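You operate a simulated robot arm through the tools that you are given. There is no shell and no other tool. Be economical: measure what you need, move in short steps, check, and stop when the job is done.

You run a simulated robot arm. Do the job below in one go: nothing can be reset, and whatever is moved stays where it is left.

JOB
The caliper reads wrong: set it on the 25.00 mm block.
Fine: close it on the block, press the yellow key, open it and put the block back.
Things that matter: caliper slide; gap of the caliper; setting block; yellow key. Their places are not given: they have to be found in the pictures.

Only the result counts: the job must be done as asked and must still hold three seconds after the hand-in. Knocking over, shifting, dropping, spilling or breaking anything else fails it.

ROBOT AND FRAMES
A 7-joint arm with a two-finger parallel gripper, fixed in place. Base frame: the origin is at the foot of the arm, x ahead of it, y to its left, z up; the work surface is at about z = 0. Readings come in mm, rad, newtons and seconds.
With the tool pointing down near the work surface it reaches from about 220 to 580 mm from the base axis. Its first joint turns from -1.152 to 1.152 rad. Payload 2.5 kg.
The tool frame sits at the grasp point between the pads (the TCP): z along the fingers, y along the line on which they close. The tips reach 23 mm beyond it. Largest opening 94 mm; finger width 38, thickness 10; the body of the gripper, 54 by 96 mm, starts 39 mm behind the TCP.
Orientation is that of the tool frame in the base frame, as a unit quaternion [w, x, y, z]. With the fingers straight down and closing along the base's y, the tool's x points along the base's -x, its y along +y and its z along -z.

CONTROLS
- The arm moves only by the tool move_arm. Its argument "increments" is text: rows parted by semicolons, each of 7 numbers parted by spaces: the gripper command, from -1 (fully open) to 1 (shut), values between in proportion, then the shift along the base's x, y, z in mm, then the turn, a rotation vector about the base's x, y, z in rad. In form: gripper tx ty tz wx wy wz; .... A call has 1 to 10 rows; each row is the pose to reach, as a shift and turn from the pose commanded when the call began. Each row takes 0.2 s and may step no farther than 50 mm and 0.15 rad from the row before; otherwise, or with a gripper value out of range, the whole call is refused. A pose out of reach is approached as far as the arm can. The call stops where the force on the tool passes 40 N (or 10 N more than at its start, if that is more) or the arm is blocked; 0.2 s more then pass. The fingers move at their own pace (about 108 mm/s each) and stop on an object; they squeeze with about 43 N. The grip force told is the motor's: it shows also when the fingers shut on nothing. Time passes only in rows, and 0.2 s behind the last, so rows that repeat a pose let the fingers close. The reply holds the time, the measured pose of the TCP, the force on the tool along the base axes, the opening and the grip force, in the units named above and with some noise, with the torque about the TCP (base axes, N m) and any sound that the robot's microphone picked up.
- Cameras (640 x 400 px; columns grow to the right, rows downward): "scene" is fixed at [121.1, -410.7, 540.5]; the picture's right is [0.81, -0.59, 0.00], its down [-0.35, -0.48, -0.80] and it looks along [0.47, 0.65, -0.59] (base axes); focal length 350 px, centre (320, 200). "wrist" rides on the gripper at [86, 16, -75] in the tool frame; the picture's right is [-0.18, 0.98, 0.00], its down [-0.58, -0.11, -0.81] and it looks along [-0.79, -0.15, 0.59] (tool axes); focal length 243 px, centre (320, 200).
- snapshot(camera): a new picture of that camera. It takes no simulated time.
- locate(camera, pixels): for up to 12 pixels [column, row] of the newest picture of that camera ("zoom" is the newest enlarged one), the place [x, y, z] in the base frame of the surface seen there, good to about 3 mm. It takes no simulated time.
- zoom(camera, box): a new picture of the part [left, top, right, bottom] of that camera's present view, enlarged. It takes no simulated time.
- hand_in(): hands the job in; it is judged then, once.

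Go step by step. Measure first, check grasps and placings, and put right what went wrong. The budget is 80 turns and 34 pictures, counting those below and the enlarged ones. Unless the task says otherwise, let go and move clear before handing in, and close with one line.

The tools are called as a command line: name --argument value ..., lists and objects as JSON in quotes. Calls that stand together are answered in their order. move_arm: Moves the arm, as the interface text tells. Its arguments: {"type":"object","properties":{"increments":{"type":"string"}},"required":["increments"]} The other tools are called the same way: snapshot (camera) takes a picture; locate (camera, pixels) gives the place of the surface under pixels of a picture; zoom (camera, box) takes an enlarged picture of a part of a camera's view; hand_in () hands the job in.

At the start:

```text
clock: 0.0
tool_pos: [342.4, -45.8, 261.1]
tcp_rot: [-0.001, -0.001, 1.0, 0.0]
ft_force: [-1.0, 0.6, 1.1]
wrist_torque: [0.0, 0.03, -0.01]
finger_gap: 93.8
finger_force: 0.1
```

scene: 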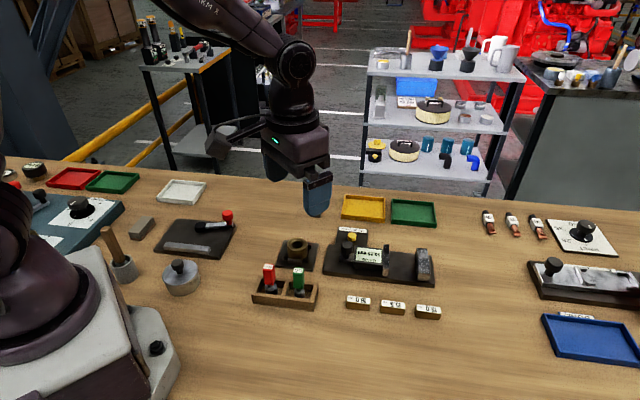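
wrist: 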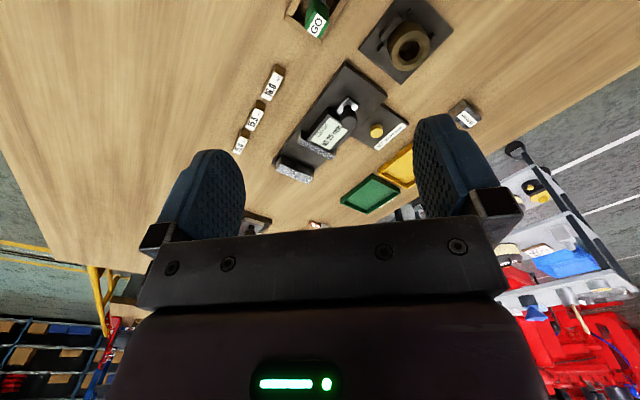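

The scene shows the caliper around pixels (320-435, 225-285) and three small blocks at (358,302), (393,307), (428,312). I'll zoom in on both.

zoom --camera "scene" --box '[310, 215, 450, 303]'

zoom --camera "scene" --box '[330, 280, 450, 330]'

zoom --camera "wrist" --box '[220, 50, 420, 190]'

```text
4.55 times, centred on (380, 259) of scene
```

zoom: 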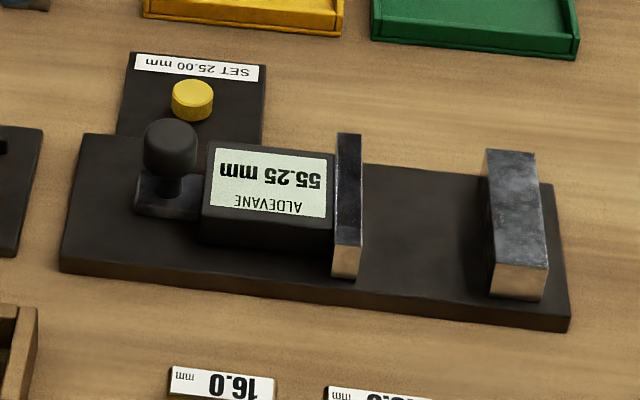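

```text
5.33 times, centred on (390, 305) of scene
```

zoom: 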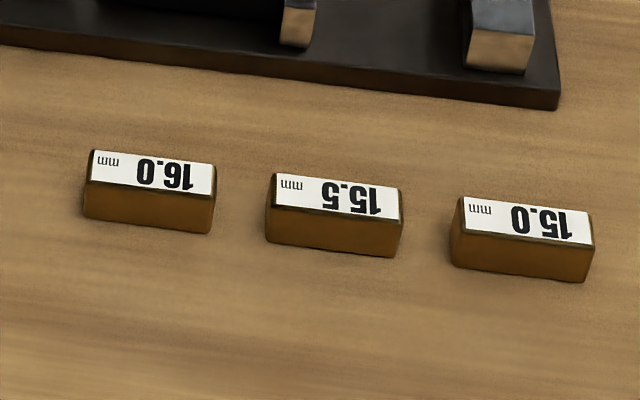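

```text
2.86 times, centred on (320, 120) of wrist
```

zoom: 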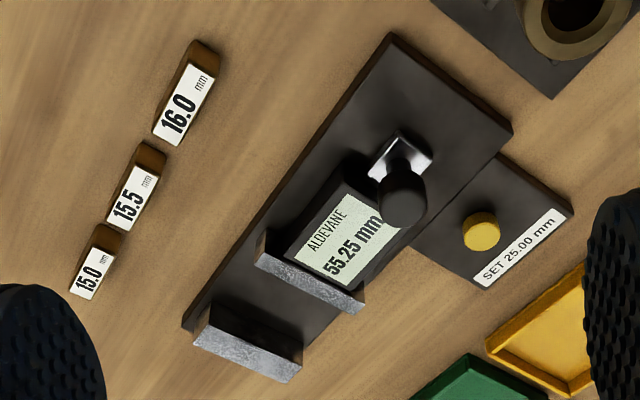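

The blocks by the caliper read 16.0, 15.5 and 15.0, so none of them is the setting block. A small steel block at scene (140,227), wrist (466,113), carries a label, so I'll check that one.

zoom --camera "wrist" --box '[430, 80, 510, 130]'

zoom --camera "scene" --box '[100, 190, 260, 290]'

```text
8.00 times, centred on (470, 105) of wrist
```

zoom: 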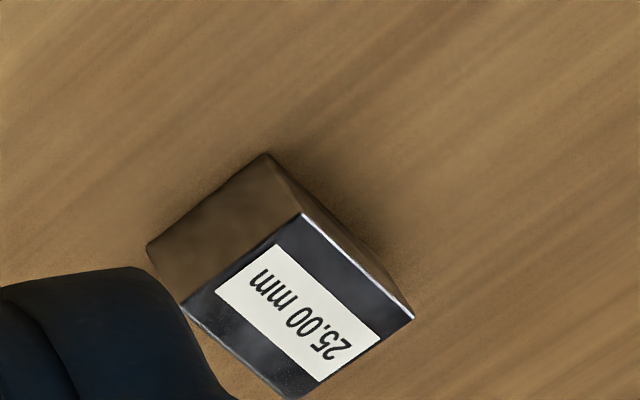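

```text
4.00 times, centred on (180, 240) of scene
```

zoom: 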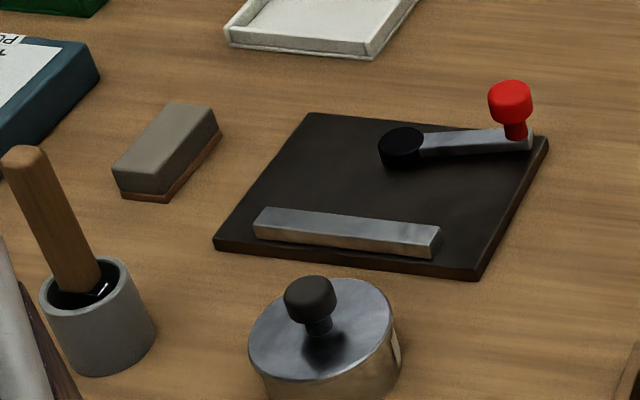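

The wrist zoom shows the 25.00 mm block, which the arm hides from the scene camera. The grey thing in the scene is something else. Next I'll locate the block and the caliper features.

locate --camera "wrist" --pixels '[[467.5, 106.5], [481.6, 119.6], [466, 128.5], [453, 118], [463, 99.5], [448.5, 111], [467, 118]]'

zoom --camera "scene" --box '[310, 215, 450, 303]'

locate --camera "zoom" --pixels '[[170, 135], [192, 88], [340, 137], [335, 270], [348, 275], [490, 155], [530, 155], [494, 292], [540, 295], [420, 220], [210, 200], [560, 315]]'

```text
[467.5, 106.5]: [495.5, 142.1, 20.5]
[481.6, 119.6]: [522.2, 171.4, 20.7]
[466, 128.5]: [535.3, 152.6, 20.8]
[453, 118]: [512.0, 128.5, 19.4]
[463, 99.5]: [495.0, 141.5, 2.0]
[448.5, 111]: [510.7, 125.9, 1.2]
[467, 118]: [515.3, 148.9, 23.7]
```

```text
4.55 times, centred on (380, 259) of scene
```

zoom: 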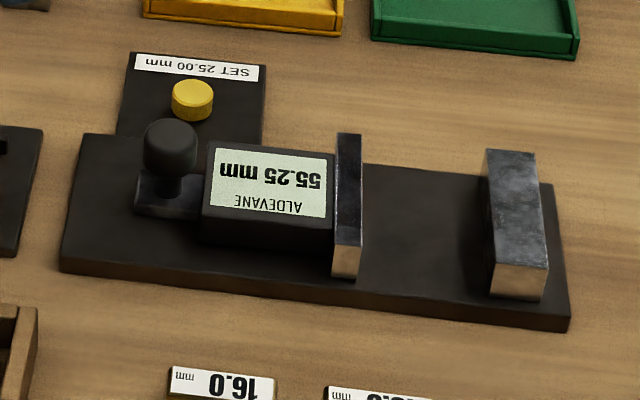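

```text
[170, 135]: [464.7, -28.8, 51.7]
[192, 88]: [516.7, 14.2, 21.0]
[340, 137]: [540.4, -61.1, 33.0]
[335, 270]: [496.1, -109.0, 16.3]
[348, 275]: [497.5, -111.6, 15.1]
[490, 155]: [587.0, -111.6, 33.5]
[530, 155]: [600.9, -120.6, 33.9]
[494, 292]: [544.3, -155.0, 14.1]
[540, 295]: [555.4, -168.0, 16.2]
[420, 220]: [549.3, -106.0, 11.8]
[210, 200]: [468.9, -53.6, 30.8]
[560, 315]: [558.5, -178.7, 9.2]
```

The block's top corners put it at about (516,149), roughly 40 x 25 x 21 mm, with the long side near 46.5°. The caliper axis runs near -46.5°, so the two already line up. I'll move above the block, turning the tool about -0.76 rad.

move_arm --increments "-1 21.7 24.3 -12 0 0 -0.095; -1 43.4 48.7 -25 0 0 -0.19; -1 65.1 73 -37 0 0 -0.285; -1 86.8 97.4 -50 0 0 -0.38; -1 108.5 121.7 -62 0 0 -0.475; -1 130.2 146.1 -75 0 0 -0.57; -1 151.9 170.4 -87 0 0 -0.665; -1 173.6 194.8 -100 0 0 -0.76; -1 173.6 194.8 -100 0 0 -0.76"

snapshot --camera "wrist"

snapshot --camera "scene"

```text
clock: 2.0
tool_pos: [514.9, 149.4, 159.2]
tcp_rot: [0.0, 0.371, 0.928, 0.0]
ft_force: [-0.4, 0.6, 0.0]
wrist_torque: [0.01, 0.04, -0.02]
finger_gap: 94.0
finger_force: 0.1
```

```text
25 pictures are left
```

wrist: 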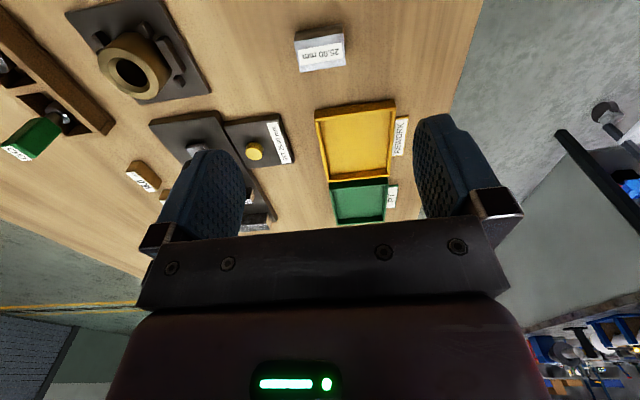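

```text
24 pictures are left
```

scene: 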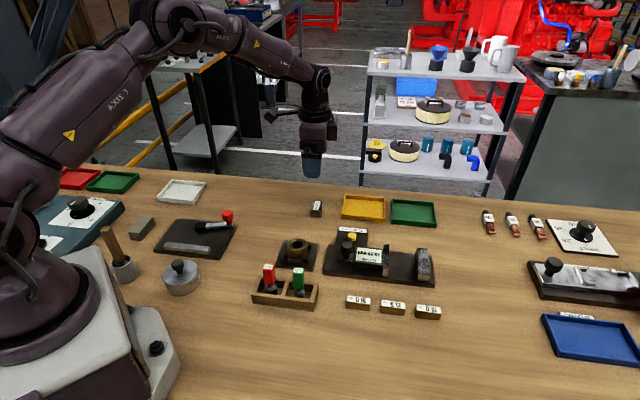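

The block now shows at wrist (320,50) and scene (316,208). I'll zoom in and measure its corners.

zoom --camera "wrist" --box '[280, 15, 360, 85]'

zoom --camera "scene" --box '[292, 190, 340, 225]'

```text
5.71 times, centred on (320, 50) of wrist
```

zoom: 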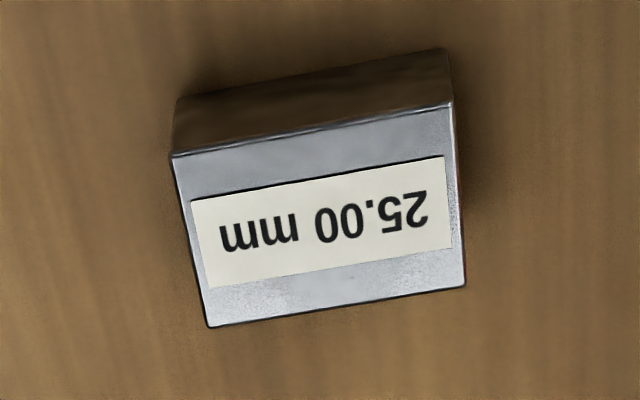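

```text
11.43 times, centred on (316, 208) of scene
```

zoom: 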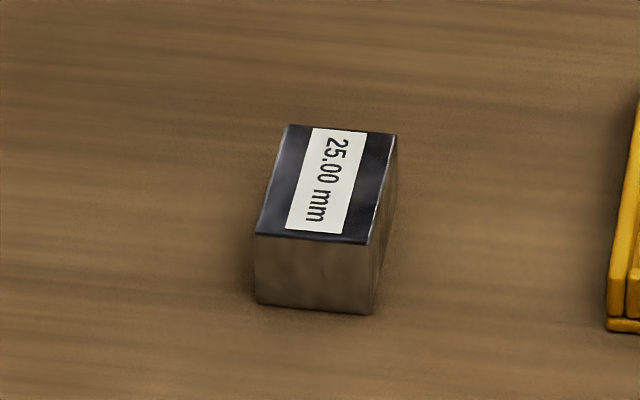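

locate --camera "zoom" --pixels '[[290, 128], [394, 137], [368, 241], [260, 234], [260, 300], [366, 308], [325, 185]]'

locate --camera "wrist" --pixels '[[351, 61], [398.5, 60], [351, 67], [398, 66], [360.5, 64.5], [350.8, 68.2], [398, 34]]'

```text
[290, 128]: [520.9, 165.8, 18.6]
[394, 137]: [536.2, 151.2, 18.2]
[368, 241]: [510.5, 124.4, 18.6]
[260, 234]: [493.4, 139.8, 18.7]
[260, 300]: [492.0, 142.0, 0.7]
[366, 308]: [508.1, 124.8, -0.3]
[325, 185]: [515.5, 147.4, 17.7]
```

```text
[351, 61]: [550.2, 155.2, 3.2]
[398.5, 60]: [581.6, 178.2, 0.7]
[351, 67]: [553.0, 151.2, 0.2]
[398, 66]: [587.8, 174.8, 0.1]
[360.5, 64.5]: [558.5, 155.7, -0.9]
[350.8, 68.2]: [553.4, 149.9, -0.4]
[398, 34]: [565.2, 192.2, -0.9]
```

The scene corners give the block centre at about (515.3,146.5), top z about 19.5, long axis about 45.4°. I'll descend with the gripper open, tips about 6 mm above the table, and stop before closing.

move_arm --increments "-1 0.4 -2.9 -40 0 0 0.018; -1 0.4 -2.9 -80 0 0 0.018; -1 0.4 -2.9 -110 0 0 0.018; -1 0.4 -2.9 -129 0 0 0.018; -1 0.4 -2.9 -129 0 0 0.018"

snapshot --camera "wrist"

```text
clock: 3.2
tool_pos: [514.6, 148.1, 30.5]
tcp_rot: [-0.001, 0.362, 0.932, 0.0]
ft_force: [-0.4, 0.4, -0.4]
wrist_torque: [0.0, 0.0, -0.03]
finger_gap: 94.2
finger_force: 0.0
```

```text
21 pictures are left
```

wrist: 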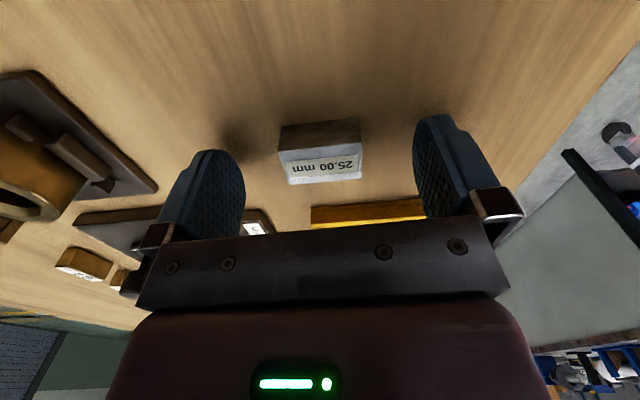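

The block sits between the open fingers at (320,160). I'll take out the small yaw error and close.

move_arm --increments "-1 0.6 -1.2 0 0 0 -0.035; -1 0.6 -1.2 0 0 0 -0.035; 0.2 0.6 -1.2 0 0 0 -0.035; 1 0.6 -1.2 0 0 0 -0.035; 1 0.6 -1.2 0 0 0 -0.035; 1 0.6 -1.2 0 0 0 -0.035"

```text
clock: 4.6
tool_pos: [516.2, 147.7, 30.8]
tcp_rot: [0.0, 0.379, 0.925, 0.0]
ft_force: [-0.2, 0.8, 0.4]
wrist_torque: [0.01, 0.0, 0.05]
finger_gap: 39.6
finger_force: 43.3
```

The grip is at 39.6 mm, so the block is held by its 40 mm sides. I'll lift it and re-measure the caliper, starting my displacement count from this pose.

move_arm --increments "1 0 0 30 0 0 0; 1 0 0 70 0 0 0; 1 0 0 100 0 0 0; 1 0 0 100 0 0 0"

zoom --camera "scene" --box '[315, 220, 443, 300]'

```text
clock: 5.6
tool_pos: [516.6, 145.8, 130.6]
tcp_rot: [0.0, 0.378, 0.926, -0.001]
ft_force: [0.2, -0.4, -2.0]
wrist_torque: [-0.01, 0.01, 0.01]
finger_gap: 39.1
finger_force: 42.9
```

```text
5.00 times, centred on (379, 260) of scene
```

zoom: 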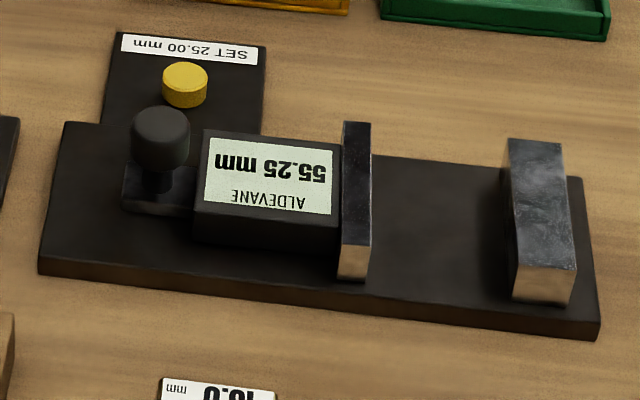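

locate --camera "zoom" --pixels '[[346, 125], [369, 126], [369, 243], [342, 242], [510, 143], [559, 146], [573, 265], [520, 262], [68, 125], [43, 255], [597, 318], [580, 181]]'

locate --camera "zoom" --pixels '[[430, 180], [430, 250], [400, 220], [480, 230], [160, 112], [160, 130], [160, 165], [185, 70], [185, 80], [130, 200], [150, 185], [270, 170]]'

```text
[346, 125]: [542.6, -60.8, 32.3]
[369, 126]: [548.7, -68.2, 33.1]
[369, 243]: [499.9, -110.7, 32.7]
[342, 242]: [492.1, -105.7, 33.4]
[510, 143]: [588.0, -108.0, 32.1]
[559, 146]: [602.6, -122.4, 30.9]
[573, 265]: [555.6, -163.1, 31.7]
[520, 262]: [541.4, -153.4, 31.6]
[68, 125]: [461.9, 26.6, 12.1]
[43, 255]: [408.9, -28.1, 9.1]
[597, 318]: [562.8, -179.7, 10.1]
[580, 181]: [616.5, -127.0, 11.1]
```

```text
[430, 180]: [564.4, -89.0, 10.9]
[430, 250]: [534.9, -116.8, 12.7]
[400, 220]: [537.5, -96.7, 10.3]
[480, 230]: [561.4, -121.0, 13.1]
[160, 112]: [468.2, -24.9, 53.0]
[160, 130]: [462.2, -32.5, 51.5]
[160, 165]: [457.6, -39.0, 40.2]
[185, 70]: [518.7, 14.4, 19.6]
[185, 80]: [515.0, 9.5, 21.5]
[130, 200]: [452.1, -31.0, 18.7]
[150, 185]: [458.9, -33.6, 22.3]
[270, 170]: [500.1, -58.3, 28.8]
```

The caliper axis is -45° and the jaw gap centre is about (545,-110). The base top is at z about 11, and the jaw tops are near 33. The gap is about 56 mm, enough for the 38 mm wide fingers. I'll carry the block over at height.

move_arm --increments "1 5 -43 0 0 0 0; 1 10 -86 0 0 0 0; 1 15 -129 0 0 0 0; 1 20 -172 0 0 0 0; 1 25 -215 0 0 0 0; 1 28.7 -257 0 0 0 -0.007; 1 28.7 -257 0 0 0 -0.007; 1 28.7 -257 -20 0 0 -0.007; 1 28.7 -257 -40 0 0 -0.007; 1 28.7 -257 -40 0 0 -0.007"

snapshot --camera "wrist"

zoom --camera "scene" --box '[315, 200, 475, 300]'

```text
clock: 7.8
tool_pos: [545.5, -111.3, 89.9]
tcp_rot: [0.0, 0.381, 0.925, 0.0]
ft_force: [-0.3, 0.2, -1.6]
wrist_torque: [0.01, 0.03, -0.01]
finger_gap: 39.1
finger_force: 43.3
```

```text
19 pictures are left
```

wrist: 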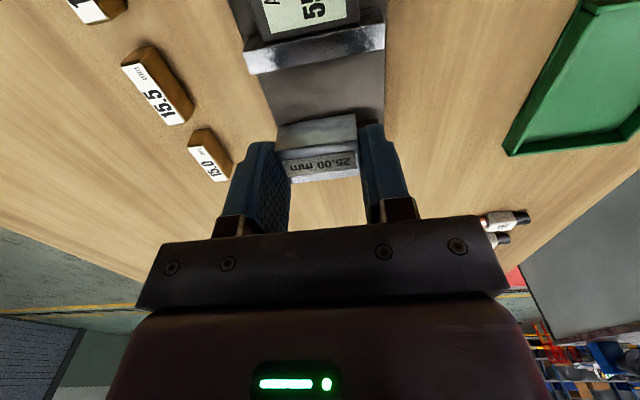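

```text
4.00 times, centred on (395, 250) of scene
```

zoom: 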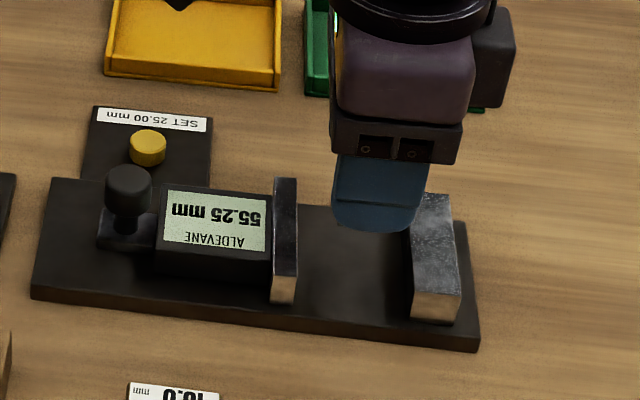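

The block is above the gap and the finger tips are still clear of the jaws. I'll lower in small steps with force stops on, aiming for TCP z about 43.

move_arm --increments "1 0 0 -12 0 0 0; 1 0 0 -24 0 0 0; 1 0 0 -34 0 0 0; 1 0 0 -40 0 0 0; 1 0 0 -44 0 0 0; 1 0 0 -46.5 0 0 0; 1 0 0 -46.5 0 0 0"

zoom --camera "scene" --box '[315, 200, 475, 300]'

```text
clock: 9.4
tool_pos: [545.2, -113.0, 43.7]
tcp_rot: [0.0, 0.382, 0.924, 0.001]
ft_force: [-0.8, 0.2, -1.5]
wrist_torque: [0.0, 0.0, -0.03]
finger_gap: 39.3
finger_force: 42.9
```

```text
4.00 times, centred on (395, 250) of scene
```

zoom: 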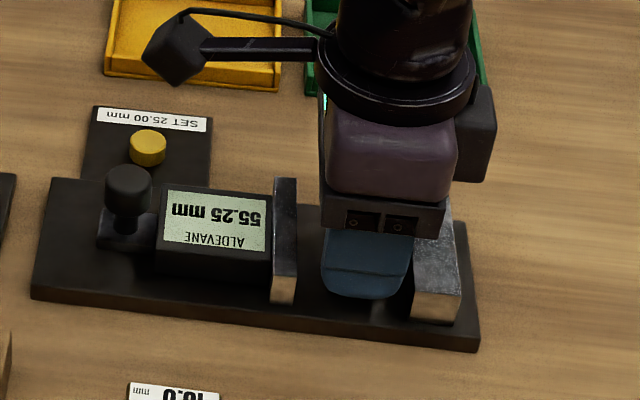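

The fingers fit cleanly and there's no contact yet. I'll lower a little more until I feel the base.

move_arm --increments "1 0 0 -1 0 0 0; 1 0 0 -1.5 0 0 0; 1 0 0 -1.5 0 0 0"

```text
clock: 10.2
tool_pos: [545.5, -110.8, 42.6]
tcp_rot: [0.001, 0.382, 0.924, -0.001]
ft_force: [-0.1, 0.1, -2.0]
wrist_torque: [0.01, -0.01, 0.03]
finger_gap: 39.3
finger_force: 43.1
```

move_arm --increments "1 0 0 -0.7 0 0 0; 1 0 0 -1.2 0 0 0; 1 0 0 -1.2 0 0 0"

```text
clock: 11.0
tool_pos: [546.0, -111.6, 43.1]
tcp_rot: [0.0, 0.382, 0.924, 0.001]
ft_force: [-4.9, 2.1, 12.3]
wrist_torque: [0.05, 0.25, -0.04]
finger_gap: 39.3
finger_force: 43.3
```

There's 12 N upward, so the block is resting on the base. I'll ease off slightly, open to about 62 mm and rise.

move_arm --increments "1 0 0 0.7 0 0 0; 0.6 0 0 0.7 0 0 0; -0.3 0 0 0.7 0 0 0; -0.3 0 0 0.7 0 0 0; -0.3 0 0 10 0 0 0; -0.3 0 0 40 0 0 0; -0.3 0 0 80 0 0 0; -0.3 0 0 80 0 0 0"

zoom --camera "wrist" --box '[220, 0, 420, 220]'

```text
clock: 12.8
tool_pos: [545.2, -111.7, 123.0]
tcp_rot: [0.001, 0.381, 0.925, 0.0]
ft_force: [0.4, -0.1, -0.9]
wrist_torque: [0.02, 0.0, 0.0]
finger_gap: 60.9
finger_force: 0.0
```

```text
1.82 times, centred on (320, 110) of wrist
```

zoom: 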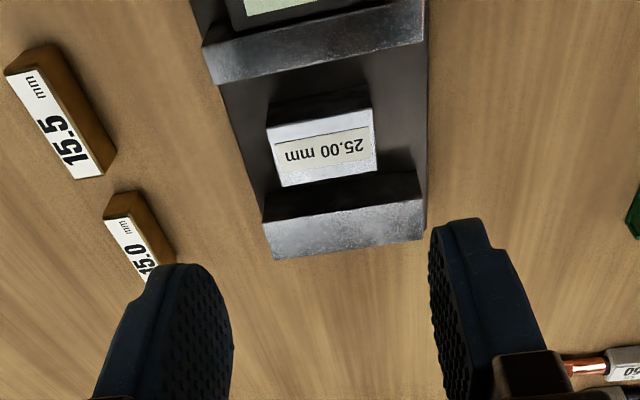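

The block stands square between the jaws, with the fingers now clear. Next is the knob, top centre about (465.5,-29.5,53), gripped with the same orientation.

move_arm --increments "-0.3 -27 27 0 0 0 0; -0.3 -54 54 0 0 0 0; -0.3 -79.8 81.9 0 0 0 0; -0.3 -79.8 81.9 0 0 0 0; -0.3 -79.8 81.9 -30 0 0 0; -0.3 -79.8 81.9 -45 0 0 0; -0.3 -79.8 81.9 -45 0 0 0"

snapshot --camera "wrist"

zoom --camera "scene" --box '[295, 200, 455, 300]'

```text
clock: 14.4
tool_pos: [465.7, -30.3, 77.2]
tcp_rot: [0.0, 0.382, 0.924, 0.0]
ft_force: [0.3, -0.2, 0.6]
wrist_torque: [0.0, 0.01, -0.03]
finger_gap: 61.2
finger_force: 0.1
```

```text
15 pictures are left
```

wrist: 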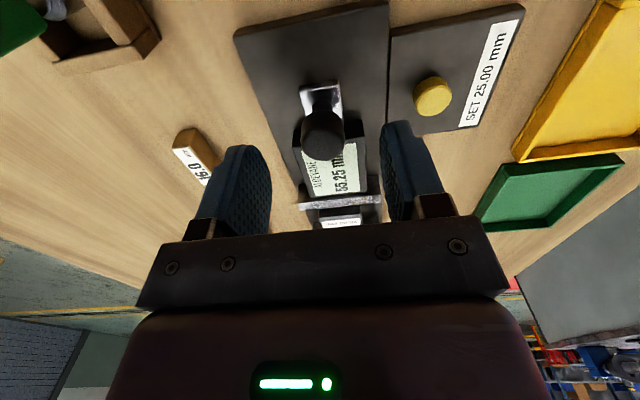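

```text
4.00 times, centred on (375, 250) of scene
```

zoom: 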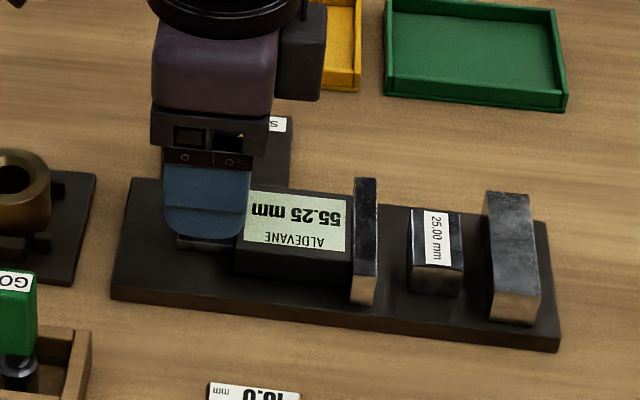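

The knob lies between the fingers at wrist (322,135). I'll lower 16 mm, leaving the tips at z about 38 above the display, and close gently.

move_arm --increments "-0.3 0 0 -8 0 0 0; -0.3 0 0 -16 0 0 0; -0.3 0 0 -16 0 0 0; 0.2 0 0 -16 0 0 0; 1 0 0 -16 0 0 0; 1 0 0 -16 0 0 0; 1 0 0 -16 0 0 0"

```text
clock: 16.0
tool_pos: [465.3, -27.0, 61.5]
tcp_rot: [0.001, 0.381, 0.925, 0.002]
ft_force: [13.1, 14.1, -9.1]
wrist_torque: [-0.21, -0.42, -0.06]
finger_gap: 22.9
finger_force: 45.1
```

The knob is gripped at 22.9 mm, with a sideways load of about 19 N along (+,+). I'll shift that way a little to centre on it.

move_arm --increments "1 0.7 0.7 0 0 0 0; 1 1 1 0 0 0 0; 1 1 1 0 0 0 0"

```text
clock: 16.8
tool_pos: [465.8, -29.5, 61.9]
tcp_rot: [0.001, 0.382, 0.924, 0.0]
ft_force: [11.5, 12.1, -9.7]
wrist_torque: [-0.2, -0.6, 0.06]
finger_gap: 23.0
finger_force: 44.7
```

The load barely changed and is small. I'll slide the knob along +u in short steps, watching the force.

move_arm --increments "1 1.4 -1.4 0 0 0 0; 1 2.8 -2.8 0 0 0 0; 1 4.2 -4.2 0 0 0 0; 1 5.7 -5.7 0 0 0 0; 1 5.7 -5.7 0 0 0 0"

zoom --camera "scene" --box '[315, 200, 475, 300]'

```text
clock: 18.0
tool_pos: [472.5, -33.2, 61.0]
tcp_rot: [0.0, 0.38, 0.925, 0.0]
ft_force: [12.6, 12.8, -18.9]
wrist_torque: [-0.42, -0.82, 0.04]
finger_gap: 23.1
finger_force: 45.4
```

```text
4.00 times, centred on (395, 250) of scene
```

zoom: 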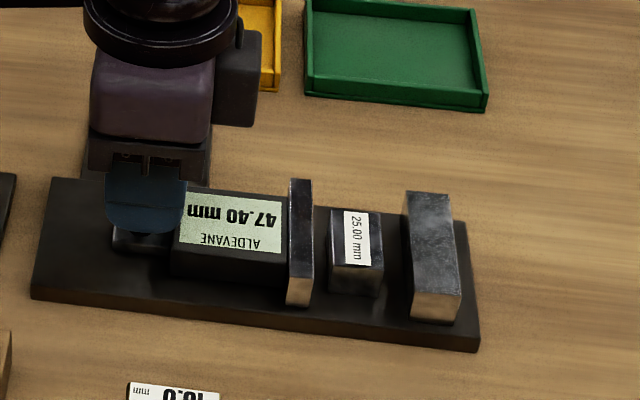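

The reading went from 55.25 to 47.40 for an 8 mm shift, so the slide follows. I'll advance about 14 mm more, easing the tool down and sideways to shed the side load.

move_arm --increments "1 1.5 0.5 -1 0 0 0; 1 3 -1 -1.5 0 0 0; 1 4.5 -2.5 -1.5 0 0 0; 1 6 -4 -1.5 0 0 0; 1 7.5 -5.5 -1.5 0 0 0; 1 9 -7 -1.5 0 0 0; 1 10 -8 -1.5 0 0 0; 1 11 -9 -1.5 0 0 0; 1 11 -9 -1.5 0 0 0"

```text
clock: 20.0
tool_pos: [482.7, -44.5, 60.8]
tcp_rot: [0.001, 0.382, 0.924, -0.001]
ft_force: [-13.0, -12.9, 35.2]
wrist_torque: [0.17, 0.61, -0.03]
finger_gap: 22.9
finger_force: 45.1
```

I overcorrected: the load has flipped to -18 N sideways and +35 N in z. I'll take back about half sideways and 1 mm in z, then look.

move_arm --increments "1 -0.5 -0.5 0.6 0 0 0; 1 -0.5 -0.5 1 0 0 0; 1 -0.5 -0.5 1 0 0 0"

zoom --camera "scene" --box '[315, 200, 475, 300]'

```text
clock: 20.8
tool_pos: [482.8, -45.2, 61.6]
tcp_rot: [0.0, 0.382, 0.924, -0.001]
ft_force: [-10.2, -10.0, 21.9]
wrist_torque: [-0.9, -0.63, 0.01]
finger_gap: 22.9
finger_force: 45.1
```

```text
4.00 times, centred on (395, 250) of scene
```

zoom: 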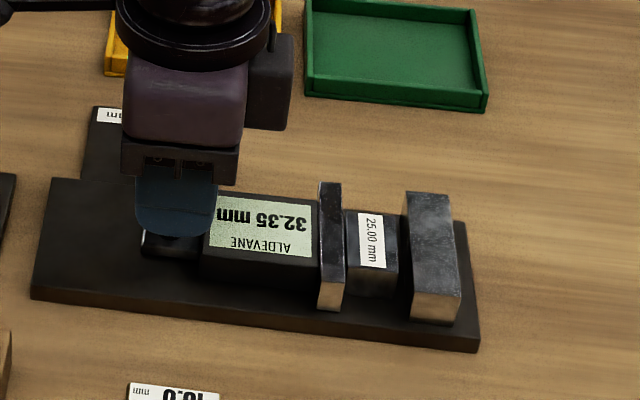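

The reading is 32.35 with a few mm left to the fixed jaw. I'll continue in 0.7 mm steps and read the force along the axis.

move_arm --increments "1 0.4 -0.8 0.4 0 0 0; 1 1 -1.4 0.4 0 0 0; 1 1.6 -2 0.4 0 0 0; 1 2.2 -2.6 0.4 0 0 0; 1 2.8 -3.2 0.4 0 0 0; 1 3.3 -3.7 0.4 0 0 0; 1 3.3 -3.7 0.4 0 0 0"

```text
clock: 22.4
tool_pos: [485.8, -47.9, 60.5]
tcp_rot: [-0.001, 0.382, 0.924, 0.0]
ft_force: [-10.7, -10.6, 11.5]
wrist_torque: [0.22, 0.54, 0.05]
finger_gap: 23.2
finger_force: 44.8
```

move_arm --increments "1 0.3 -0.5 0.2 0 0 0; 1 0.7 -0.9 0.2 0 0 0; 1 1 -1.2 0.2 0 0 0; 1 1.3 -1.5 0.2 0 0 0; 1 1.6 -1.8 0.2 0 0 0; 1 1.6 -1.8 0.2 0 0 0"

zoom --camera "scene" --box '[355, 220, 451, 290]'

```text
clock: 23.8
tool_pos: [487.4, -49.4, 61.3]
tcp_rot: [-0.001, 0.381, 0.925, 0.001]
ft_force: [-0.8, 0.0, -15.8]
wrist_torque: [-0.29, -0.28, 0.01]
finger_gap: 22.9
finger_force: 45.1
```

```text
5.71 times, centred on (403, 255) of scene
```

zoom: 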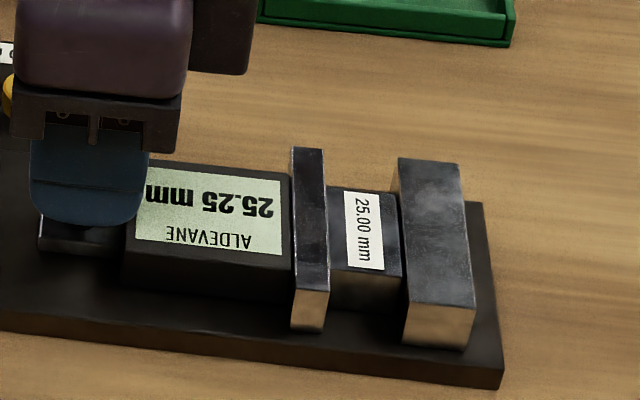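

It reads 25.25 and looks nearly closed, but there is no axial force yet. I'll push in 0.4 mm steps until the force shows.

move_arm --increments "1 0.3 -0.3 -0.2 0 0 0; 1 0.6 -0.6 -0.2 0 0 0; 1 0.6 -0.6 -0.2 0 0 0"

```text
clock: 24.6
tool_pos: [488.1, -49.3, 60.4]
tcp_rot: [-0.001, 0.382, 0.924, 0.0]
ft_force: [-1.1, 0.7, -11.2]
wrist_torque: [0.52, 0.6, 0.11]
finger_gap: 23.1
finger_force: 45.4
```

move_arm --increments "1 0.3 -0.3 0 0 0 0; 1 0.6 -0.6 0 0 0 0; 1 0.9 -0.9 0 0 0 0; 1 0.9 -0.9 0 0 0 0"

```text
clock: 25.6
tool_pos: [487.6, -49.3, 60.9]
tcp_rot: [-0.003, 0.382, 0.924, 0.0]
ft_force: [-18.4, 8.9, -1.6]
wrist_torque: [-0.32, -0.13, 0.06]
finger_gap: 23.0
finger_force: 44.6
```

The axial force is now about -19 N, so the jaws are shut on the block. I'll read the display.

zoom --camera "scene" --box '[355, 220, 451, 290]'

```text
5.71 times, centred on (403, 255) of scene
```

zoom: 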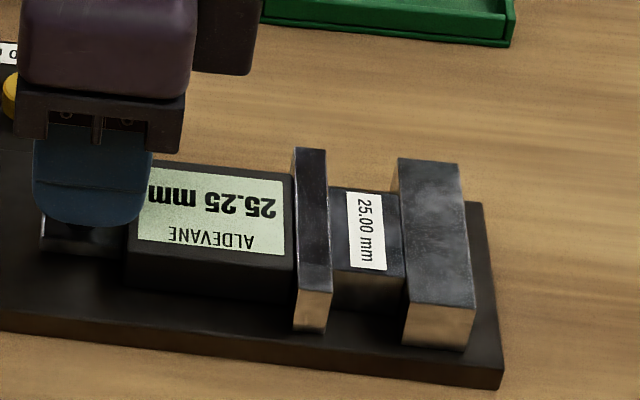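

The reading is 25.25 with the block clamped by both jaws. I'll let go of the knob, rise, and move over the yellow key near (517.5,12.5), closing the fingers on the way.

move_arm --increments "0.2 0 0 0 0 0 0; -0.3 0 0 0 0 0 0; -0.3 0 0 0 0 0 0; -0.3 0 0 20 0 0 0; -0.3 0 0 40 0 0 0; 1 14 31 40 0 0 0; 1 28.7 62.1 40 0 0 0; 1 28.7 62.1 20 0 0 0; 1 28.7 62.1 10 0 0 0; 1 28.7 62.1 10 0 0 0"

zoom --camera "scene" --box '[315, 200, 443, 290]'

snapshot --camera "wrist"

```text
clock: 27.8
tool_pos: [519.3, 11.8, 71.1]
tcp_rot: [0.0, 0.382, 0.924, 0.0]
ft_force: [0.4, -0.5, 0.4]
wrist_torque: [-0.01, -0.01, -0.03]
finger_gap: 0.0
finger_force: 42.6
```

```text
4.44 times, centred on (379, 245) of scene
```

zoom: 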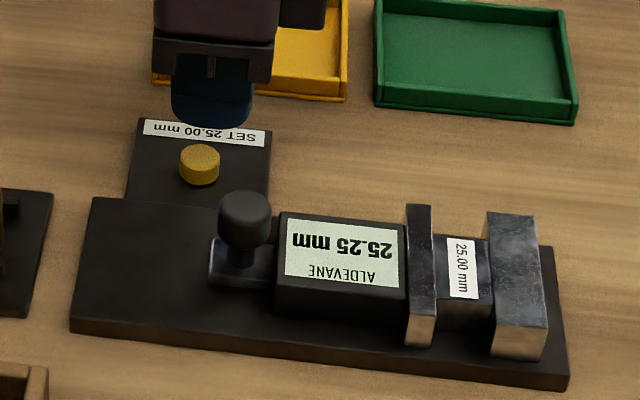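

```text
8 pictures are left
```

wrist: 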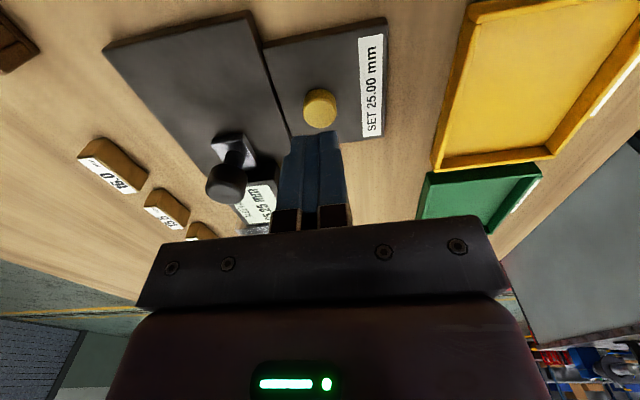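

The slide held at 25.25. I'll check the key's place again before pressing.

locate --camera "zoom" --pixels '[[200, 148], [200, 154], [186, 152], [213, 154], [160, 170]]'

```text
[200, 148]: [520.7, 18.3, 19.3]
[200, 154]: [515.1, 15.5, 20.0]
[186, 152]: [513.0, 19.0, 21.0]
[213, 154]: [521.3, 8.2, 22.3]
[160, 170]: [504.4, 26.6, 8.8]
```

The key centre is about (517,14.5) with its top at z about 21. I'll descend onto it in fine steps near contact.

move_arm --increments "1 -0.7 2 -12 0 0 0; 1 -0.7 2 -22 0 0 0; 1 -0.7 2 -24.5 0 0 0; 1 -0.7 2 -25.5 0 0 0; 1 -0.7 2 -26.5 0 0 0; 1 -0.7 2 -27.5 0 0 0; 1 -0.7 2 -27.5 0 0 0"

```text
clock: 29.4
tool_pos: [517.7, 13.9, 44.7]
tcp_rot: [0.001, 0.381, 0.924, 0.0]
ft_force: [-0.2, -1.0, 1.4]
wrist_torque: [0.01, -0.01, -0.03]
finger_gap: 0.3
finger_force: 42.4
```

move_arm --increments "1 0 0 -0.7 0 0 0; 1 0 0 -1.4 0 0 0; 1 0 0 -2.1 0 0 0; 1 0 0 -2.8 0 0 0; 1 0 0 -2.8 0 0 0"

```text
clock: 30.6
tool_pos: [516.6, 13.5, 41.2]
tcp_rot: [0.0, 0.382, 0.924, -0.001]
ft_force: [0.4, 1.0, 2.5]
wrist_torque: [0.05, -0.01, 0.0]
finger_gap: 0.0
finger_force: 42.9
heard: click
```

A click was heard. I'll rise and read the display.

move_arm --increments "1 0 0 5 0 0 0; 1 0 0 30 0 0 0; 1 0 0 65 0 0 0; 1 0 0 65 0 0 0"

zoom --camera "scene" --box '[315, 200, 443, 290]'

```text
clock: 31.6
tool_pos: [516.5, 11.2, 106.1]
tcp_rot: [0.0, 0.383, 0.924, -0.001]
ft_force: [0.0, -0.4, 0.3]
wrist_torque: [0.01, -0.01, 0.0]
finger_gap: 0.2
finger_force: 42.6
```

```text
4.44 times, centred on (379, 245) of scene
```

zoom: 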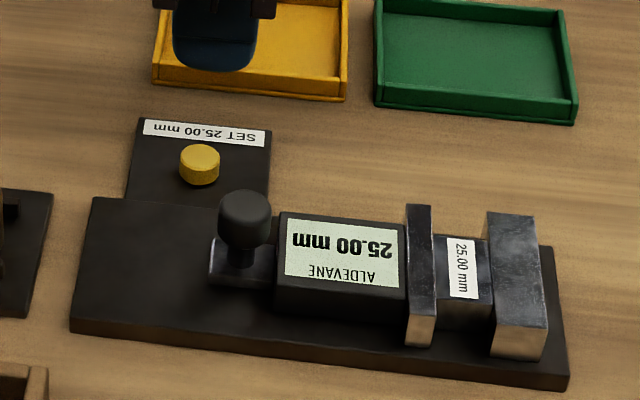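

The display now shows 25.00. Next I'll go back to the knob, opened, at the pose where I released it, and grip it.

move_arm --increments "-0.3 -14 -31 0 0 0 0; -0.3 -28.5 -63.6 0 0 0 0; -0.3 -28.5 -63.6 0 0 0 0; -0.3 -28.5 -63.6 -20 0 0 0; -0.3 -28.5 -63.6 -36 0 0 0; -0.3 -28.5 -63.6 -44.5 0 0 0; -0.3 -28.5 -63.6 -44.5 0 0 0; 0.2 -28.5 -63.6 -44.5 0 0 0; 1 -28.5 -63.6 -44.5 0 0 0; 1 -28.5 -63.6 -44.5 0 0 0"

```text
clock: 33.8
tool_pos: [489.4, -50.4, 61.0]
tcp_rot: [-0.001, 0.381, 0.924, 0.001]
ft_force: [2.3, 2.0, -3.4]
wrist_torque: [-0.22, -0.22, -0.06]
finger_gap: 22.9
finger_force: 45.6
```

The knob is gripped with little load. I'll pull the slide open by about 31 mm.

move_arm --increments "1 -2 2 0 0 0 0; 1 -4.5 4.5 0 0 0 0; 1 -7 7 0 0 0 0; 1 -9.5 9.5 0 0 0 0; 1 -12 12 0 0 0 0; 1 -14.5 14.5 0 0 0 0; 1 -17 17 0 0 0 0; 1 -19.5 19.5 0 0 0 0; 1 -21.7 21.7 0 0 0 0; 1 -21.7 21.7 0 0 0 0"

zoom --camera "scene" --box '[315, 200, 475, 300]'

```text
clock: 36.0
tool_pos: [467.3, -28.8, 62.3]
tcp_rot: [0.0, 0.382, 0.924, 0.0]
ft_force: [1.1, 1.9, 2.8]
wrist_torque: [0.11, -0.01, -0.06]
finger_gap: 23.2
finger_force: 45.1
```

```text
4.00 times, centred on (395, 250) of scene
```

zoom: 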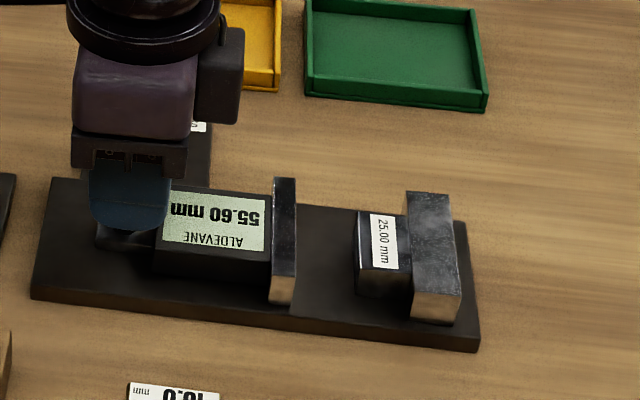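

The slide is open at 55.60 and the block stands against the fixed jaw, moved about 13.8 mm along the axis since I set it down. I'll release the knob, rise, and go above the block, offset 3 mm along the axis from my release pose so the wide fingers clear the fixed jaw.

move_arm --increments "0.2 0 0 0 0 0 0; -0.3 0 0 0 0 0 0; -0.3 0 0 0 0 0 0; -0.3 0 0 30 0 0 0; -0.3 0 0 60.9 0 0 0; -0.3 27 -28 60.9 0 0 0; -0.3 54 -56 60.9 0 0 0; -0.3 80.5 -85 60.9 0 0 0; -0.3 80.5 -85 60.9 0 0 0; -0.3 80.5 -85 31 0 0 0"

zoom --camera "scene" --box '[315, 200, 475, 300]'

```text
clock: 38.2
tool_pos: [547.3, -113.6, 92.4]
tcp_rot: [0.001, 0.382, 0.924, 0.0]
ft_force: [-0.3, 0.8, -1.0]
wrist_torque: [0.0, 0.0, -0.01]
finger_gap: 61.2
finger_force: 0.1
```

```text
4.00 times, centred on (395, 250) of scene
```

zoom: 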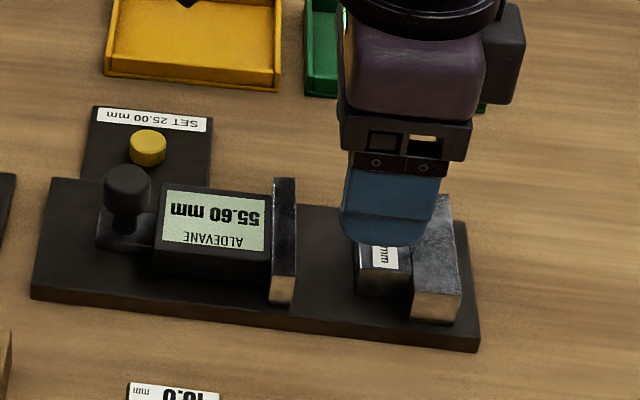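

The reading stayed at 55.60 after release. I'll go down around the block, moving 1 mm further from the fixed jaw for safety, then close.

move_arm --increments "-0.3 -0.7 0.7 -12 0 0 0; -0.3 -0.7 0.7 -24 0 0 0; -0.3 -0.7 0.7 -32 0 0 0; -0.3 -0.7 0.7 -40 0 0 0; -0.3 -0.7 0.7 -48.5 0 0 0; -0.3 -0.7 0.7 -48.5 0 0 0; 0.2 -0.7 0.7 -48.5 0 0 0; 1 -0.7 0.7 -48.5 0 0 0; 1 -0.7 0.7 -48.5 0 0 0; 1 -0.7 0.7 -48.5 0 0 0"

```text
clock: 40.4
tool_pos: [546.2, -111.9, 43.3]
tcp_rot: [0.0, 0.382, 0.924, 0.0]
ft_force: [-0.2, 0.0, 0.9]
wrist_torque: [0.03, 0.0, -0.05]
finger_gap: 39.3
finger_force: 43.4
```

It's gripped at 39.3 mm. I'll lift straight up and carry it back above its old place.

move_arm --increments "1 -0.7 0.7 3 0 0 0; 1 -1.5 1.5 30 0 0 0; 1 -1.5 1.5 75 0 0 0; 1 -1.5 1.5 88 0 0 0; 1 -7 45 88 0 0 0; 1 -13 90 88 0 0 0; 1 -19 135 88 0 0 0; 1 -25 180 88 0 0 0; 1 -31 225 88 0 0 0; 1 -38.4 266.7 88 0 0 0.007"

```text
clock: 42.6
tool_pos: [509.9, 154.6, 130.9]
tcp_rot: [0.0, 0.379, 0.925, 0.0]
ft_force: [-0.1, -0.9, -0.9]
wrist_torque: [-0.01, 0.02, -0.05]
finger_gap: 39.3
finger_force: 43.6
```

The block is held above its old spot. I'll lower to about 1 mm above the table.

move_arm --increments "1 0 0 -40 0 0 0; 1 0 0 -75 0 0 0; 1 0 0 -90 0 0 0; 1 0 0 -96 0 0 0; 1 0 0 -98 0 0 0; 1 0 0 -98 0 0 0"

zoom --camera "scene" --box '[292, 190, 340, 225]'

```text
clock: 44.0
tool_pos: [508.0, 153.3, 33.5]
tcp_rot: [0.0, 0.379, 0.925, -0.001]
ft_force: [0.3, 0.0, -1.5]
wrist_torque: [0.02, 0.04, 0.0]
finger_gap: 39.4
finger_force: 42.7
```

```text
11.43 times, centred on (316, 208) of scene
```

zoom: 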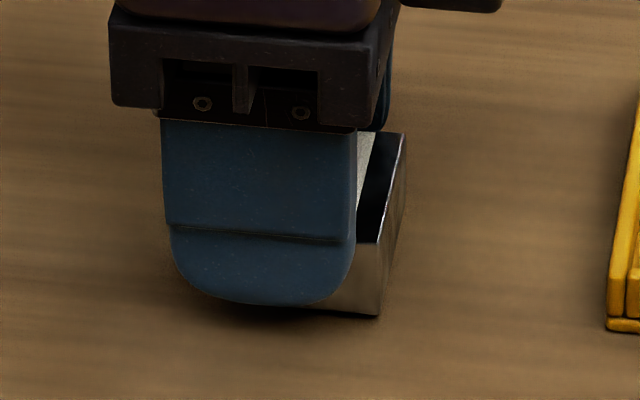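

Against the original picture, whose right corners were about (396,135), (369,243) and (372,314), the block is about 8 px too far right, or 1.8 mm along the axis. I'll correct that, then lower until contact.

move_arm --increments "1 -0.8 1.8 0 0 0 0; 1 -0.8 1.8 -0.6 0 0 0; 1 -0.8 1.8 -1.2 0 0 0; 1 -0.8 1.8 -1.2 0 0 0"

```text
clock: 45.0
tool_pos: [507.3, 157.7, 31.7]
tcp_rot: [0.0, 0.379, 0.926, 0.0]
ft_force: [0.2, -0.9, -1.7]
wrist_torque: [0.01, 0.0, -0.02]
finger_gap: 39.5
finger_force: 43.6
```

move_arm --increments "1 0 0 -0.5 0 0 0; 1 0 0 -1 0 0 0; 1 0 0 -1 0 0 0"

```text
clock: 45.8
tool_pos: [508.2, 156.3, 30.9]
tcp_rot: [0.0, 0.379, 0.926, 0.0]
ft_force: [0.5, 0.2, -1.5]
wrist_torque: [0.0, 0.0, -0.01]
finger_gap: 39.2
finger_force: 43.1
```

move_arm --increments "1 0 0 -0.5 0 0 0; 1 0 0 -1 0 0 0; 1 0 0 -1 0 0 0"

```text
clock: 46.6
tool_pos: [507.3, 155.1, 32.1]
tcp_rot: [0.0, 0.379, 0.925, 0.0]
ft_force: [-0.9, 0.7, 0.4]
wrist_torque: [-0.05, 0.05, 0.0]
finger_gap: 39.2
finger_force: 42.8
```

The weight has just come off (z force from -1.5 to +0.4 N), so the block is on the table. I'll open and rise.

move_arm --increments "0.6 0 0 0 0 0 0; -0.3 0 0 0 0 0 0; -0.6 0 0 0 0 0 0; -0.6 0 0 0 0 0 0; -0.6 0 0 10 0 0 0; -0.6 0 0 40 0 0 0; -0.6 0 0 85 0 0 0; -0.6 0 0 130 0 0 0; -0.6 0 0 130 0 0 0"

zoom --camera "scene" --box '[292, 190, 340, 225]'

snapshot --camera "scene"

```text
clock: 48.6
tool_pos: [506.6, 156.2, 160.3]
tcp_rot: [0.0, 0.378, 0.926, 0.0]
ft_force: [0.4, -0.5, 0.3]
wrist_torque: [-0.01, 0.01, -0.01]
finger_gap: 75.1
finger_force: 0.1
```

```text
11.43 times, centred on (316, 208) of scene
```

zoom: 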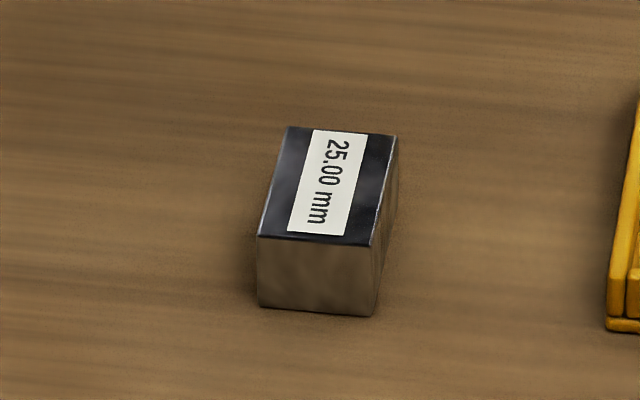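

```text
2 pictures are left
```

scene: 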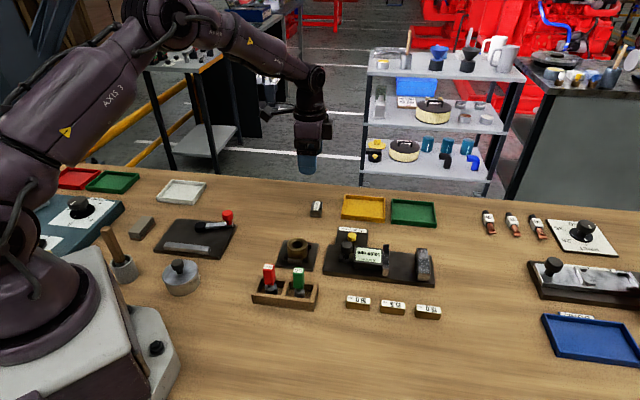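

The block's corners match the original picture to within about 2 zoomed px (under 1 mm). The caliper is open, nothing else has moved, and the gripper is clear, so I'm handing in.

hand_in

```text
The job is handed in.
```

The caliper is set: closed on the 25.00 mm block it read 25.25, and after I pressed the yellow key it read 25.00; it is open again and the block is back within about 1 mm of where it was.
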